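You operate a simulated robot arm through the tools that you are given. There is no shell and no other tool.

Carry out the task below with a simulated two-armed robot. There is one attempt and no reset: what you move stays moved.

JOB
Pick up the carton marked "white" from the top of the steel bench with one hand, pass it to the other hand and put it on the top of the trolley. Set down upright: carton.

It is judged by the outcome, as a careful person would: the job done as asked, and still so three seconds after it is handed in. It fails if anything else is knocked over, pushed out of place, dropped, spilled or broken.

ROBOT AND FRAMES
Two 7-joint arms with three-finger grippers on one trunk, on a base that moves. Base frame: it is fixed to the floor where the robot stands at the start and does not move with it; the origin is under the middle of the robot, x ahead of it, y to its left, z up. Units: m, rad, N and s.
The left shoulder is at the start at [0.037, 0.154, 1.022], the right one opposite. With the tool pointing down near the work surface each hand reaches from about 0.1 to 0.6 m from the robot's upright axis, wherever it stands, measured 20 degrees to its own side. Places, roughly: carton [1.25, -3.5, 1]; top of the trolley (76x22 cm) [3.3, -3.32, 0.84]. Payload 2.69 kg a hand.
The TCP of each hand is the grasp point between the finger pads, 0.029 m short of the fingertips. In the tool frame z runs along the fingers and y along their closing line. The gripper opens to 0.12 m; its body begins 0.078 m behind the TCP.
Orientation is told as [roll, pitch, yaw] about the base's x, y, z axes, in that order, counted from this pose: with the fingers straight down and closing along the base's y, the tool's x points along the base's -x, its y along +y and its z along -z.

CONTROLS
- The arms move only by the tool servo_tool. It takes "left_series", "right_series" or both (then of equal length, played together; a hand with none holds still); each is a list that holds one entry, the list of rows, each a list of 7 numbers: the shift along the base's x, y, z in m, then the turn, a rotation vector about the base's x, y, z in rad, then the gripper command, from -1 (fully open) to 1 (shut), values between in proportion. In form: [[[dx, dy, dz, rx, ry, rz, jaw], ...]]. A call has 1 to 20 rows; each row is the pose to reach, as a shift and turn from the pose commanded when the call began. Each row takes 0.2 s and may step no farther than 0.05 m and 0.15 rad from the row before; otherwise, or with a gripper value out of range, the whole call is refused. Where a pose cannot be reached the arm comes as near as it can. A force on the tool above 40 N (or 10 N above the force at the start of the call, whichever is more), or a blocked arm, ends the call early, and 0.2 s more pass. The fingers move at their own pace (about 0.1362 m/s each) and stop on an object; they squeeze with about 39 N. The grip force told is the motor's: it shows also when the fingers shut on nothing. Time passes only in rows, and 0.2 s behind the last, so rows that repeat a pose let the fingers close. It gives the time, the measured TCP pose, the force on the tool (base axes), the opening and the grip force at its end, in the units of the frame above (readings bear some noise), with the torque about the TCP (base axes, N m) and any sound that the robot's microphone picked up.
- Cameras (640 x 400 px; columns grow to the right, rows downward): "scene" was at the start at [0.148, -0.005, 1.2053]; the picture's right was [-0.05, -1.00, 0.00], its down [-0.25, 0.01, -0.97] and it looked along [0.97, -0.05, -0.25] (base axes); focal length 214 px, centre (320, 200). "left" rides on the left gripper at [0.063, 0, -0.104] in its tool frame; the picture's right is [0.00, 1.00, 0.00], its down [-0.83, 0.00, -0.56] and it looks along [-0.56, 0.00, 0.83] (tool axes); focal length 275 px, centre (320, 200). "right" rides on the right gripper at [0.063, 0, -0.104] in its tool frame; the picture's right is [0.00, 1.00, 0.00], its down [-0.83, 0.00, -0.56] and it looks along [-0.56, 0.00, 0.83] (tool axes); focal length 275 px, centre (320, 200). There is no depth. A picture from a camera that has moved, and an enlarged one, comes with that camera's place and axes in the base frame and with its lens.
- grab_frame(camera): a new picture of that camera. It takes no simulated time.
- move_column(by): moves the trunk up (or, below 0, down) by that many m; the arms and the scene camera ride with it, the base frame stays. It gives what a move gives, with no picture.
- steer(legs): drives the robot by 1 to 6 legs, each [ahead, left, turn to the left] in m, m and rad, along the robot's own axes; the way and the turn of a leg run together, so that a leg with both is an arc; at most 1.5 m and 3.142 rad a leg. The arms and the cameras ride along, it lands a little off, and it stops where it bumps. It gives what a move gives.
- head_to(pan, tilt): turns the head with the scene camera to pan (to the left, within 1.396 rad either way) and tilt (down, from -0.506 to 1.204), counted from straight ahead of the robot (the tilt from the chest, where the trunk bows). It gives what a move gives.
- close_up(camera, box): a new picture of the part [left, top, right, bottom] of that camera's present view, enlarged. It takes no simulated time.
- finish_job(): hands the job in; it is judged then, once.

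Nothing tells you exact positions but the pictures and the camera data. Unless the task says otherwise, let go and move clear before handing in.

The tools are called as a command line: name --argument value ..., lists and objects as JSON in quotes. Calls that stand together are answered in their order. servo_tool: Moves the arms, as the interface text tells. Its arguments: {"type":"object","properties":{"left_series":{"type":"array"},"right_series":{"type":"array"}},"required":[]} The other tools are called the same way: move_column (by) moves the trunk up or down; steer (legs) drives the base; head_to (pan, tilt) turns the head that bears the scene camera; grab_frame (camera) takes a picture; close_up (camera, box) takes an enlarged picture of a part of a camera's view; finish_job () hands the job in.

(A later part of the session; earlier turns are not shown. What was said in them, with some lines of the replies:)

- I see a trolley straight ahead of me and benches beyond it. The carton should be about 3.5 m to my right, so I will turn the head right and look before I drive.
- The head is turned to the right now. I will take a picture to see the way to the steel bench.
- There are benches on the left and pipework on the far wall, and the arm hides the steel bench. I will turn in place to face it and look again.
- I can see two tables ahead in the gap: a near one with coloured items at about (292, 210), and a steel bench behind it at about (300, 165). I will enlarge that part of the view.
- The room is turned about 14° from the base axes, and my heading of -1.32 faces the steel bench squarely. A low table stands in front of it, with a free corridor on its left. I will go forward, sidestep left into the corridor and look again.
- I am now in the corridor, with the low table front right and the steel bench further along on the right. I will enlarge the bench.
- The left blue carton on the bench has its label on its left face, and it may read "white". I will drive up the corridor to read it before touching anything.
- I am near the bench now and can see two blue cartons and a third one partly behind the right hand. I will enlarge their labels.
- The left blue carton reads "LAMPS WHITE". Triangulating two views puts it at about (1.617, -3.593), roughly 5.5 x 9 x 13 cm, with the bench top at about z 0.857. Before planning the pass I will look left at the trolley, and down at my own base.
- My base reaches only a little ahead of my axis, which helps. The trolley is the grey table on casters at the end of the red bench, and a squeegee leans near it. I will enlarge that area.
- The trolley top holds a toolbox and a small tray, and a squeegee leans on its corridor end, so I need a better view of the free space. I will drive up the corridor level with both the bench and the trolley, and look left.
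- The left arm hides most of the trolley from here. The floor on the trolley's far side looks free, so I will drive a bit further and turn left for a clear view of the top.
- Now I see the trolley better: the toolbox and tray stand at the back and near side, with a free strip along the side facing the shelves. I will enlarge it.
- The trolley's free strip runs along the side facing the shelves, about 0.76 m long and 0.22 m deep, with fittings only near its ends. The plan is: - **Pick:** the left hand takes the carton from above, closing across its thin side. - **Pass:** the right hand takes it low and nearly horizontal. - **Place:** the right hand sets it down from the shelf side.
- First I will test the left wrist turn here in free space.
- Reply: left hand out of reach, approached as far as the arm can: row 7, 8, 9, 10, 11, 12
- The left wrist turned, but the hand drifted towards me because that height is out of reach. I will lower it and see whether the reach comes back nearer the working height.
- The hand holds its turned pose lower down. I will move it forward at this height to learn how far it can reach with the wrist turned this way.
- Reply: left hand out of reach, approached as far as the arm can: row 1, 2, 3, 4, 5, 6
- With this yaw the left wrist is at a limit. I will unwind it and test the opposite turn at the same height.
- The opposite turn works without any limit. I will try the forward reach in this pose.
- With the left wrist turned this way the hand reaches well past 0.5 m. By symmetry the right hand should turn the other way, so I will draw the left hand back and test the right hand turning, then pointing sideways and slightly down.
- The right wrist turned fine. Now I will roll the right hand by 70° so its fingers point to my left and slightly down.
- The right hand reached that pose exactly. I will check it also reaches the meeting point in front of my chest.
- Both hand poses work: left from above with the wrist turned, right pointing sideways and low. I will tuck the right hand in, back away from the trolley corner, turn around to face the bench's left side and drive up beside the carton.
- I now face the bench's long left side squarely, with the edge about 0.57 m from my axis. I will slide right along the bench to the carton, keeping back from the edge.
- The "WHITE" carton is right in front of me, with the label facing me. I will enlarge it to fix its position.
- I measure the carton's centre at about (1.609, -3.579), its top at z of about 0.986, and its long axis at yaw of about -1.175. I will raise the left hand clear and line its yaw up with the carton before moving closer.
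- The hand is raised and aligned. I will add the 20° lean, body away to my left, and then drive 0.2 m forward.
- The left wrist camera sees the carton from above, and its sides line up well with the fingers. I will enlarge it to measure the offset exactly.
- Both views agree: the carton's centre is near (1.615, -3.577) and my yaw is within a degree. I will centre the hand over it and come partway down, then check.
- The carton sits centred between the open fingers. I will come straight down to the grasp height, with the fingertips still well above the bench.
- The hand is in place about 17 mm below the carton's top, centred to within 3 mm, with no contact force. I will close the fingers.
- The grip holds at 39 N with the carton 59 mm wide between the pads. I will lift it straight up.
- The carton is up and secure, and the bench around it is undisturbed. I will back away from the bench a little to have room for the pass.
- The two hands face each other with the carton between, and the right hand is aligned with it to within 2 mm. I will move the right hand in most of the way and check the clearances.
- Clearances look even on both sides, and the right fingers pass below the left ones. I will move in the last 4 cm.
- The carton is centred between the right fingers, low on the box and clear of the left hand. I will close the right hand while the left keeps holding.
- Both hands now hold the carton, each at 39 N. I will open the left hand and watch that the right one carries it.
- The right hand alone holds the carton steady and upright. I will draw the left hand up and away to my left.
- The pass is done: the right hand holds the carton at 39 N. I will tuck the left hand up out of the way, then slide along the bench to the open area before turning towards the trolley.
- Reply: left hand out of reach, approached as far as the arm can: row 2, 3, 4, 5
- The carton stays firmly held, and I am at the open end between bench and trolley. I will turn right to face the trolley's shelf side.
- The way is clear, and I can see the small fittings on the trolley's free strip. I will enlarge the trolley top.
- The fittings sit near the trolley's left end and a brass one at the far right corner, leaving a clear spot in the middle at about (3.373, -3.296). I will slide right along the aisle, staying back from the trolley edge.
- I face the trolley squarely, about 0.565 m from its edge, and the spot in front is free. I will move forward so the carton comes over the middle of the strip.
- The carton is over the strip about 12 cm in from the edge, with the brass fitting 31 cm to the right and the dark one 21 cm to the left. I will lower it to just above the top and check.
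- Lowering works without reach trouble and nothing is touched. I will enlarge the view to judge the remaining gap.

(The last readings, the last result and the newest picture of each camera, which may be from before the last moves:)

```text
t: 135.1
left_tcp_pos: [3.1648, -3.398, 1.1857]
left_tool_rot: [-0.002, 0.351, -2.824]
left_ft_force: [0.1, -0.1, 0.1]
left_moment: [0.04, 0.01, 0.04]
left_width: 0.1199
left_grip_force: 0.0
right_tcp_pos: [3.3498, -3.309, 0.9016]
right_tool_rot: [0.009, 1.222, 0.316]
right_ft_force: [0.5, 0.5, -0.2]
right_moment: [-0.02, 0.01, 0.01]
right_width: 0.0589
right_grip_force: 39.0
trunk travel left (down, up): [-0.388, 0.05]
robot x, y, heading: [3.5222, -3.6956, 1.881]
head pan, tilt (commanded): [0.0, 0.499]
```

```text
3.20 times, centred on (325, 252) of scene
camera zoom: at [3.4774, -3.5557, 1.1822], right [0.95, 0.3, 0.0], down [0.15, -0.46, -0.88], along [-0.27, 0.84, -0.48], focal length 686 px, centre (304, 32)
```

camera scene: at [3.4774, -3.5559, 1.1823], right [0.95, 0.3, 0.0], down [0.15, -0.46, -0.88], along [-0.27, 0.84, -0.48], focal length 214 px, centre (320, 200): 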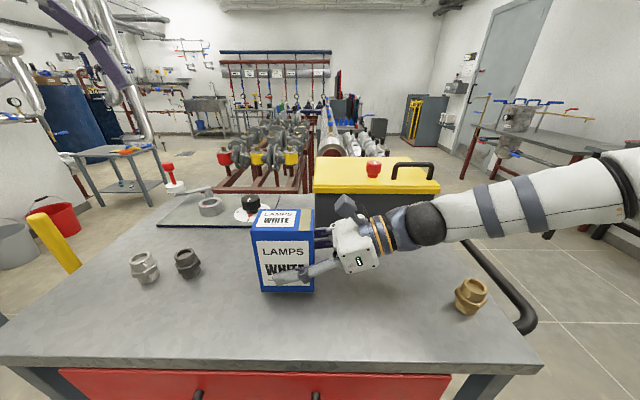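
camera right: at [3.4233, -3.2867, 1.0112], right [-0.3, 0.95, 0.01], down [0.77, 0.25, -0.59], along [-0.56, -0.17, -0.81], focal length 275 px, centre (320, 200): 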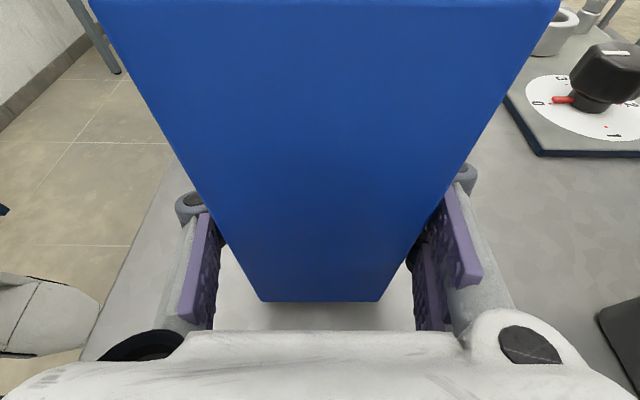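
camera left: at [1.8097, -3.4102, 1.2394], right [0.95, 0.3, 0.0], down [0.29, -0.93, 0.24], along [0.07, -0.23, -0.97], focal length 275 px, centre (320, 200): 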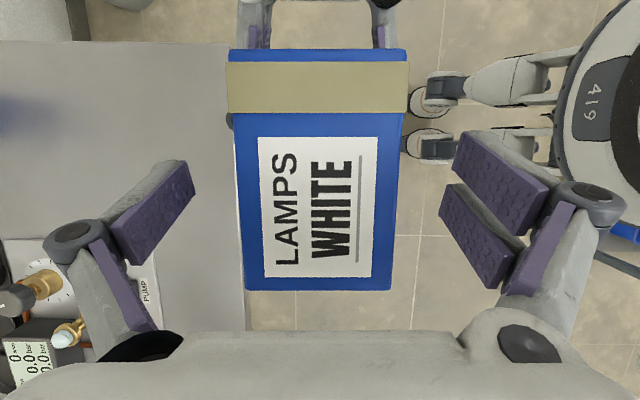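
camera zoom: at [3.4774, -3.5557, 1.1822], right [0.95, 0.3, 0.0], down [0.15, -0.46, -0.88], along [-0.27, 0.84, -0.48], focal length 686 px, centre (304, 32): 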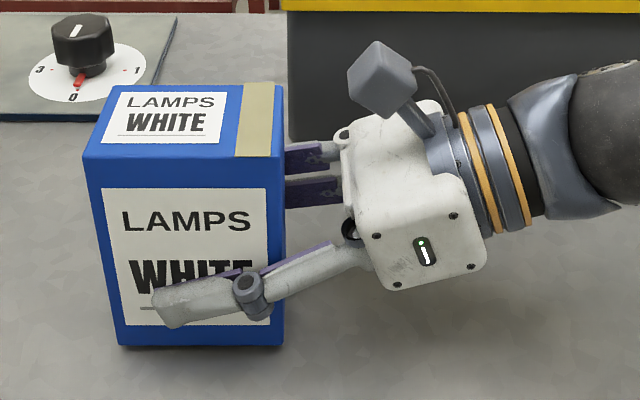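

A thin gap remains under the carton. I will lower it a few millimetres at a time and watch the force for contact.

servo_tool --right_series '[[[0, 0, -0.004, 0, 0, 0, 1], [0, 0, -0.008, 0, 0, 0, 1], [0, 0, -0.008, 0, 0, 0, 1]]]'

```text
t: 135.9
left_tcp_pos: [3.1653, -3.3993, 1.1875]
left_tool_rot: [-0.004, 0.35, -2.825]
left_ft_force: [-0.8, 0.2, 0.2]
left_moment: [0.04, -0.02, 0.0]
left_width: 0.12
left_grip_force: 0.1
right_tcp_pos: [3.3504, -3.3093, 0.8964]
right_tool_rot: [0.021, 1.225, 0.324]
right_ft_force: [0.3, 2.7, 21.1]
right_moment: [-0.15, -0.4, 0.05]
right_width: 0.0595
right_grip_force: 38.7
trunk travel left (down, up): [-0.388, 0.05]
robot x, y, heading: [3.5214, -3.6962, 1.876]
head pan, tilt (commanded): [0.0, 0.499]
```

Contact is felt, about 21 N upward, acting under the carton rather than under the hand. I will look before letting go.

close_up --camera "scene" --box '[225, 190, 425, 315]'

grab_frame --camera "right"

```text
3.20 times, centred on (325, 252) of scene
camera zoom: at [3.478, -3.5566, 1.1827], right [0.95, 0.3, 0.0], down [0.14, -0.46, -0.88], along [-0.27, 0.84, -0.48], focal length 686 px, centre (304, 32)
```

zoom: 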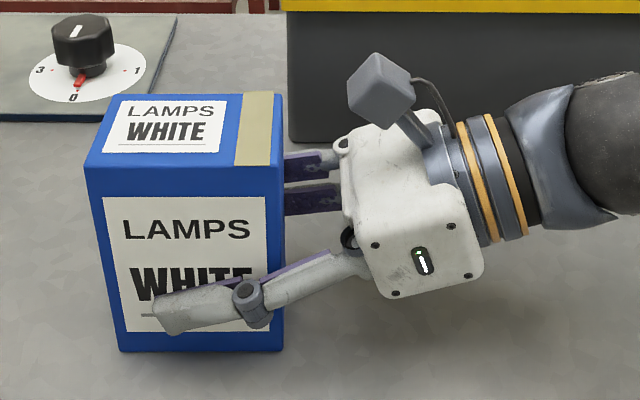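

```text
taken
camera right: at [3.4228, -3.2876, 0.9909], right [-0.3, 0.95, 0.01], down [0.77, 0.25, -0.59], along [-0.57, -0.17, -0.8], focal length 275 px, centre (320, 200)
```

right: 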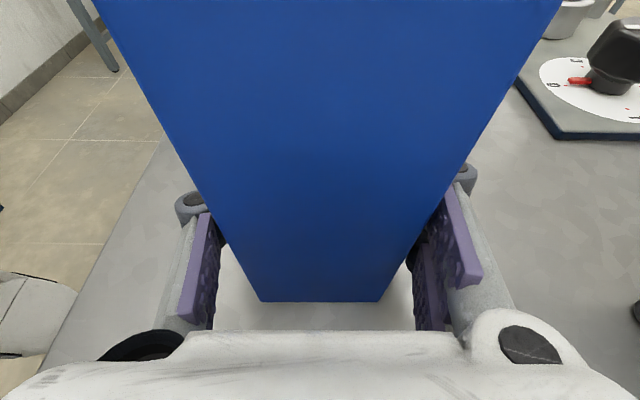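

The carton's base rests on the trolley top. I will ease off the pressing force first, then open the right hand slowly.

servo_tool --right_series '[[[0, 0, 0.0015, 0, 0, 0, 1], [0, 0, 0.003, 0, 0, 0, 1], [0, 0, 0.003, 0, 0, 0, 1]]]'

```text
t: 136.7
left_tcp_pos: [3.1646, -3.3984, 1.1852]
left_tool_rot: [-0.002, 0.349, -2.825]
left_ft_force: [0.1, 0.7, -0.2]
left_moment: [-0.02, -0.02, -0.03]
left_width: 0.1201
left_grip_force: 0.0
right_tcp_pos: [3.35, -3.3104, 0.895]
right_tool_rot: [0.011, 1.22, 0.316]
right_ft_force: [-4.0, 1.1, 11.7]
right_moment: [0.01, 0.79, -0.11]
right_width: 0.0592
right_grip_force: 38.7
trunk travel left (down, up): [-0.388, 0.05]
robot x, y, heading: [3.5229, -3.6951, 1.882]
head pan, tilt (commanded): [0.0, 0.499]
```

The contact now acts at the carton's left bottom edge, so it leans by perhaps a degree. I will ease up another couple of millimetres so it settles flat and gently when released.

servo_tool --right_series '[[[0, 0, 0.001, 0, 0, 0, 1], [0, 0, 0.002, 0, 0, 0, 1], [0, 0, 0.002, 0, 0, 0, 1], [0, 0, 0.002, 0, 0, 0, 1]]]'

close_up --camera "scene" --box '[245, 220, 345, 300]'

```text
t: 137.7
left_tcp_pos: [3.1656, -3.3988, 1.1856]
left_tool_rot: [0.0, 0.35, -2.826]
left_ft_force: [0.3, 0.3, 0.7]
left_moment: [0.03, 0.04, 0.0]
left_width: 0.1198
left_grip_force: 0.1
right_tcp_pos: [3.3502, -3.3093, 0.8984]
right_tool_rot: [0.008, 1.22, 0.315]
right_ft_force: [-0.2, 0.3, 0.0]
right_moment: [-0.02, -0.04, 0.0]
right_width: 0.059
right_grip_force: 38.9
trunk travel left (down, up): [-0.388, 0.05]
robot x, y, heading: [3.5243, -3.695, 1.879]
head pan, tilt (commanded): [0.0, 0.499]
```

```text
5.00 times, centred on (295, 260) of scene
camera zoom: at [3.4774, -3.5557, 1.1822], right [0.95, 0.3, 0.0], down [0.15, -0.46, -0.88], along [-0.27, 0.84, -0.48], focal length 1072 px, centre (445, -100)
```

zoom: 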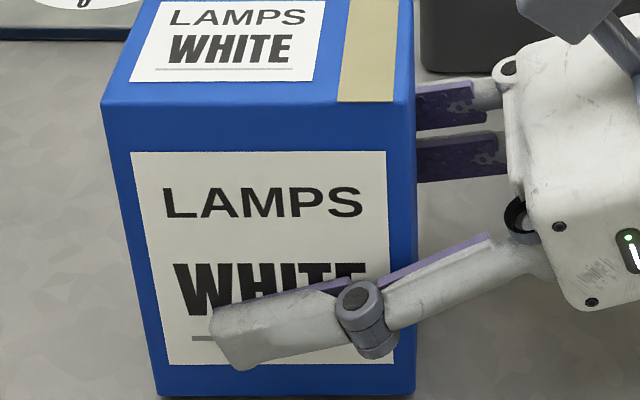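

The force dropped to zero, so the carton is within about a millimetre of the top. I will touch down lightly and then open the fingers.

servo_tool --right_series '[[[0, 0, -0.001, 0, 0, 0, 1], [0, 0, -0.001, 0, 0, 0, 1], [0, 0, -0.001, 0, 0, 0, 1]]]'

```text
t: 138.5
left_tcp_pos: [3.1653, -3.3968, 1.1847]
left_tool_rot: [-0.003, 0.351, -2.823]
left_ft_force: [-0.7, -0.9, -0.3]
left_moment: [-0.01, -0.02, -0.04]
left_width: 0.1204
left_grip_force: 0.0
right_tcp_pos: [3.3491, -3.3096, 0.8979]
right_tool_rot: [0.009, 1.221, 0.314]
right_ft_force: [-0.9, 0.1, 0.2]
right_moment: [0.0, 0.01, -0.03]
right_width: 0.059
right_grip_force: 39.4
trunk travel left (down, up): [-0.388, 0.05]
robot x, y, heading: [3.525, -3.6925, 1.882]
head pan, tilt (commanded): [0.0, 0.499]
```

servo_tool --right_series '[[[0, 0, -0.001, 0, 0, 0, 1], [0, 0, -0.001, 0, 0, 0, 1], [0, 0, -0.001, 0, 0, 0, 1]]]'

```text
t: 139.3
left_tcp_pos: [3.1651, -3.3982, 1.1864]
left_tool_rot: [-0.001, 0.347, -2.825]
left_ft_force: [-0.2, -0.3, -0.1]
left_moment: [-0.01, -0.02, 0.0]
left_width: 0.1197
left_grip_force: 0.0
right_tcp_pos: [3.3504, -3.3102, 0.8958]
right_tool_rot: [0.009, 1.222, 0.315]
right_ft_force: [0.0, 0.7, 0.1]
right_moment: [0.01, -0.03, 0.02]
right_width: 0.0596
right_grip_force: 38.7
trunk travel left (down, up): [-0.388, 0.05]
robot x, y, heading: [3.5209, -3.697, 1.882]
head pan, tilt (commanded): [0.0, 0.499]
```

There is still no contact, so the gap is well under a millimetre. I will take one more 1 mm step.

servo_tool --right_series '[[[0, 0, -0.001, 0, 0, 0, 1], [0, 0, -0.001, 0, 0, 0, 1], [0, 0, -0.001, 0, 0, 0, 1]]]'

```text
t: 140.1
left_tcp_pos: [3.1637, -3.3988, 1.1853]
left_tool_rot: [-0.001, 0.348, -2.827]
left_ft_force: [-0.2, 0.6, -0.3]
left_moment: [-0.03, 0.03, -0.02]
left_width: 0.1199
left_grip_force: 0.1
right_tcp_pos: [3.3507, -3.3096, 0.8962]
right_tool_rot: [0.01, 1.222, 0.317]
right_ft_force: [-1.6, 2.4, 5.4]
right_moment: [-0.11, 0.29, -0.08]
right_width: 0.0588
right_grip_force: 39.0
trunk travel left (down, up): [-0.388, 0.05]
robot x, y, heading: [3.5205, -3.6929, 1.878]
head pan, tilt (commanded): [0.0, 0.499]
```

Light contact of 5 N. I will open the right hand now, gradually, without moving it.

servo_tool --right_series '[[[0, 0, 0, 0, 0, 0, -0.1], [0, 0, 0, 0, 0, 0, -0.2], [0, 0, 0, 0, 0, 0, -0.5], [0, 0, 0, 0, 0, 0, -1], [0, 0, 0, 0, 0, 0, -1], [0, 0, 0, 0, 0, 0, -1]]]'

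grab_frame --camera "scene"

grab_frame --camera "right"

```text
t: 141.5
left_tcp_pos: [3.1646, -3.3993, 1.1861]
left_tool_rot: [-0.003, 0.347, -2.825]
left_ft_force: [-0.6, 0.0, 0.4]
left_moment: [0.0, 0.01, -0.02]
left_width: 0.1202
left_grip_force: 0.1
right_tcp_pos: [3.3511, -3.3091, 0.8952]
right_tool_rot: [0.009, 1.223, 0.315]
right_ft_force: [1.0, -0.2, -0.6]
right_moment: [-0.01, 0.01, 0.0]
right_width: 0.1201
right_grip_force: 0.0
trunk travel left (down, up): [-0.388, 0.05]
robot x, y, heading: [3.5242, -3.6914, 1.88]
head pan, tilt (commanded): [0.0, 0.499]
```

```text
taken
camera scene: at [3.4774, -3.5557, 1.1822], right [0.95, 0.3, 0.0], down [0.15, -0.46, -0.88], along [-0.27, 0.84, -0.48], focal length 214 px, centre (320, 200)
```

scene: 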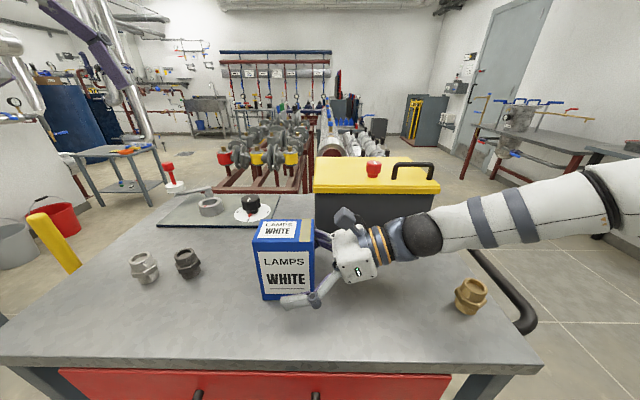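

```text
taken
camera right: at [3.4237, -3.2874, 0.9905], right [-0.3, 0.95, 0.01], down [0.77, 0.25, -0.59], along [-0.56, -0.17, -0.81], focal length 275 px, centre (320, 200)
```

right: 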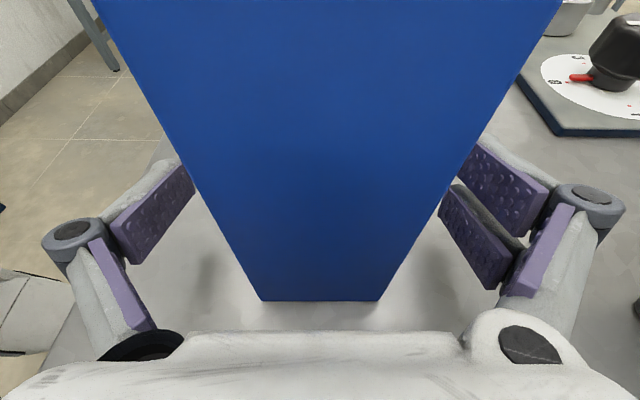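

The carton stands on its own, upright and undisturbed. I will draw the right hand back to the right and upward, clear of the carton and the brass fitting.

servo_tool --right_series '[[[0.018, 0.006, 0.007, 0, 0, 0, -1], [0.04, 0.013, 0.017, 0, 0, 0, -1], [0.063, 0.02, 0.032, 0, 0, 0, -1], [0.087, 0.028, 0.052, 0, 0, 0, -1], [0.11, 0.035, 0.077, 0, 0, 0, -1], [0.133, 0.042, 0.107, 0, 0, 0, -1], [0.143, 0.046, 0.147, 0, 0, 0, -1], [0.143, 0.046, 0.187, 0, 0, 0, -1]]]'

grab_frame --camera "scene"

```text
t: 143.3
left_tcp_pos: [3.1646, -3.3992, 1.1858]
left_tool_rot: [-0.001, 0.348, -2.827]
left_ft_force: [-0.3, 0.3, 0.0]
left_moment: [-0.01, 0.02, 0.03]
left_width: 0.1199
left_grip_force: 0.0
right_tcp_pos: [3.4914, -3.2624, 1.0838]
right_tool_rot: [0.008, 1.221, 0.312]
right_ft_force: [0.1, -1.1, 0.1]
right_moment: [0.02, -0.03, -0.02]
right_width: 0.1202
right_grip_force: 0.1
trunk travel left (down, up): [-0.388, 0.05]
robot x, y, heading: [3.5206, -3.6969, 1.877]
head pan, tilt (commanded): [0.0, 0.499]
```

```text
taken
camera scene: at [3.4777, -3.5558, 1.1822], right [0.95, 0.3, 0.0], down [0.15, -0.46, -0.88], along [-0.27, 0.84, -0.48], focal length 214 px, centre (320, 200)
```

scene: 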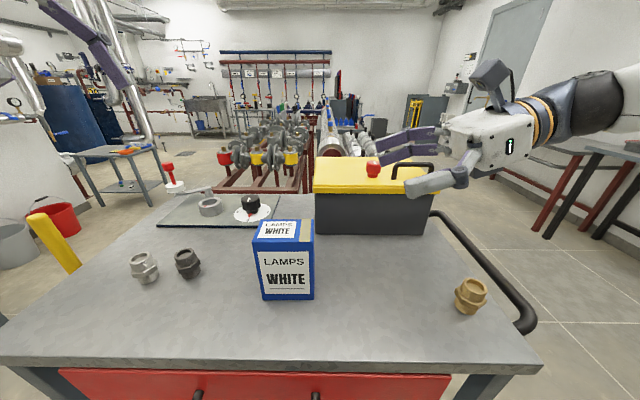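

The carton stands upright in the middle of the trolley strip and the hand is clear. I will back away from the trolley and take a last look.

steer --legs '[[-0.28, 0, 0]]'

grab_frame --camera "scene"

close_up --camera "scene" --box '[90, 120, 450, 345]'

```text
t: 145.2
left_tcp_pos: [3.2481, -3.6595, 1.1852]
left_tool_rot: [-0.001, 0.349, -2.827]
left_ft_force: [0.5, 0.4, -0.7]
left_moment: [0.02, 0.04, 0.0]
left_width: 0.1201
left_grip_force: 0.1
right_tcp_pos: [3.5757, -3.5234, 1.0821]
right_tool_rot: [0.011, 1.223, 0.314]
right_ft_force: [0.6, 0.2, -0.3]
right_moment: [-0.03, -0.01, -0.04]
right_width: 0.12
right_grip_force: 0.1
trunk travel left (down, up): [-0.388, 0.05]
robot x, y, heading: [3.6082, -3.9543, 1.881]
head pan, tilt (commanded): [0.0, 0.499]
```

```text
taken
camera scene: at [3.5607, -3.8169, 1.1823], right [0.95, 0.3, 0.0], down [0.14, -0.46, -0.88], along [-0.27, 0.84, -0.48], focal length 214 px, centre (320, 200)
```

scene: 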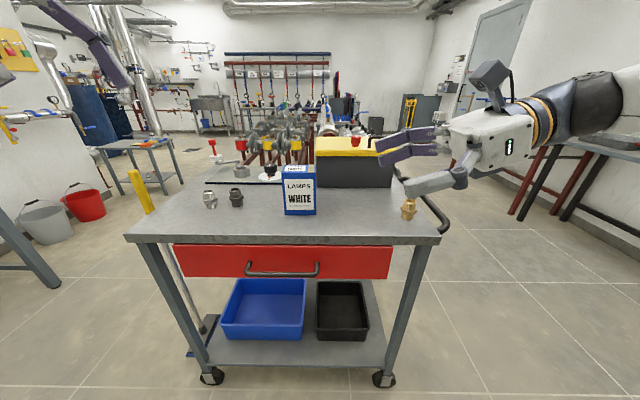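

```text
1.78 times, centred on (270, 232) of scene
camera zoom: at [3.5607, -3.8169, 1.1823], right [0.95, 0.3, 0.0], down [0.14, -0.46, -0.88], along [-0.27, 0.84, -0.48], focal length 381 px, centre (409, 142)
```

zoom: 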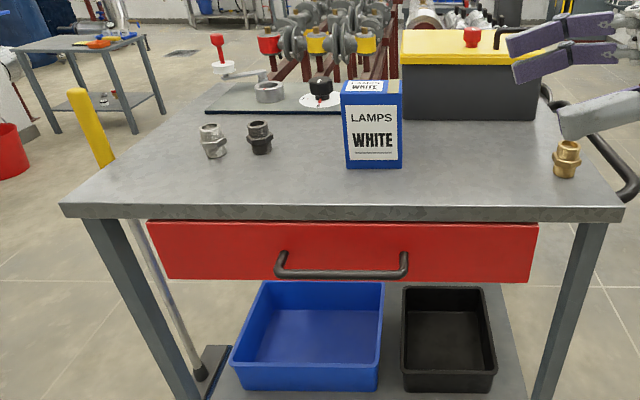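

The white carton stands upright and steady on the trolley top. The fittings, toolbox, tray and squeegee are where they were, and both hands are empty and clear. I am handing the job in.

finish_job

```text
The job is handed in.
```

The carton marked "white" is standing upright on top of the trolley, in the middle of the free strip along the shelf side. The left hand lifted it from the steel bench and passed it to the right hand, which set it down.

In my last pictures the trolley's fittings, toolbox, tray and squeegee were in their places. I saw nothing disturbed on the bench when I drove away from it. Both hands were empty and clear when I handed the job in.
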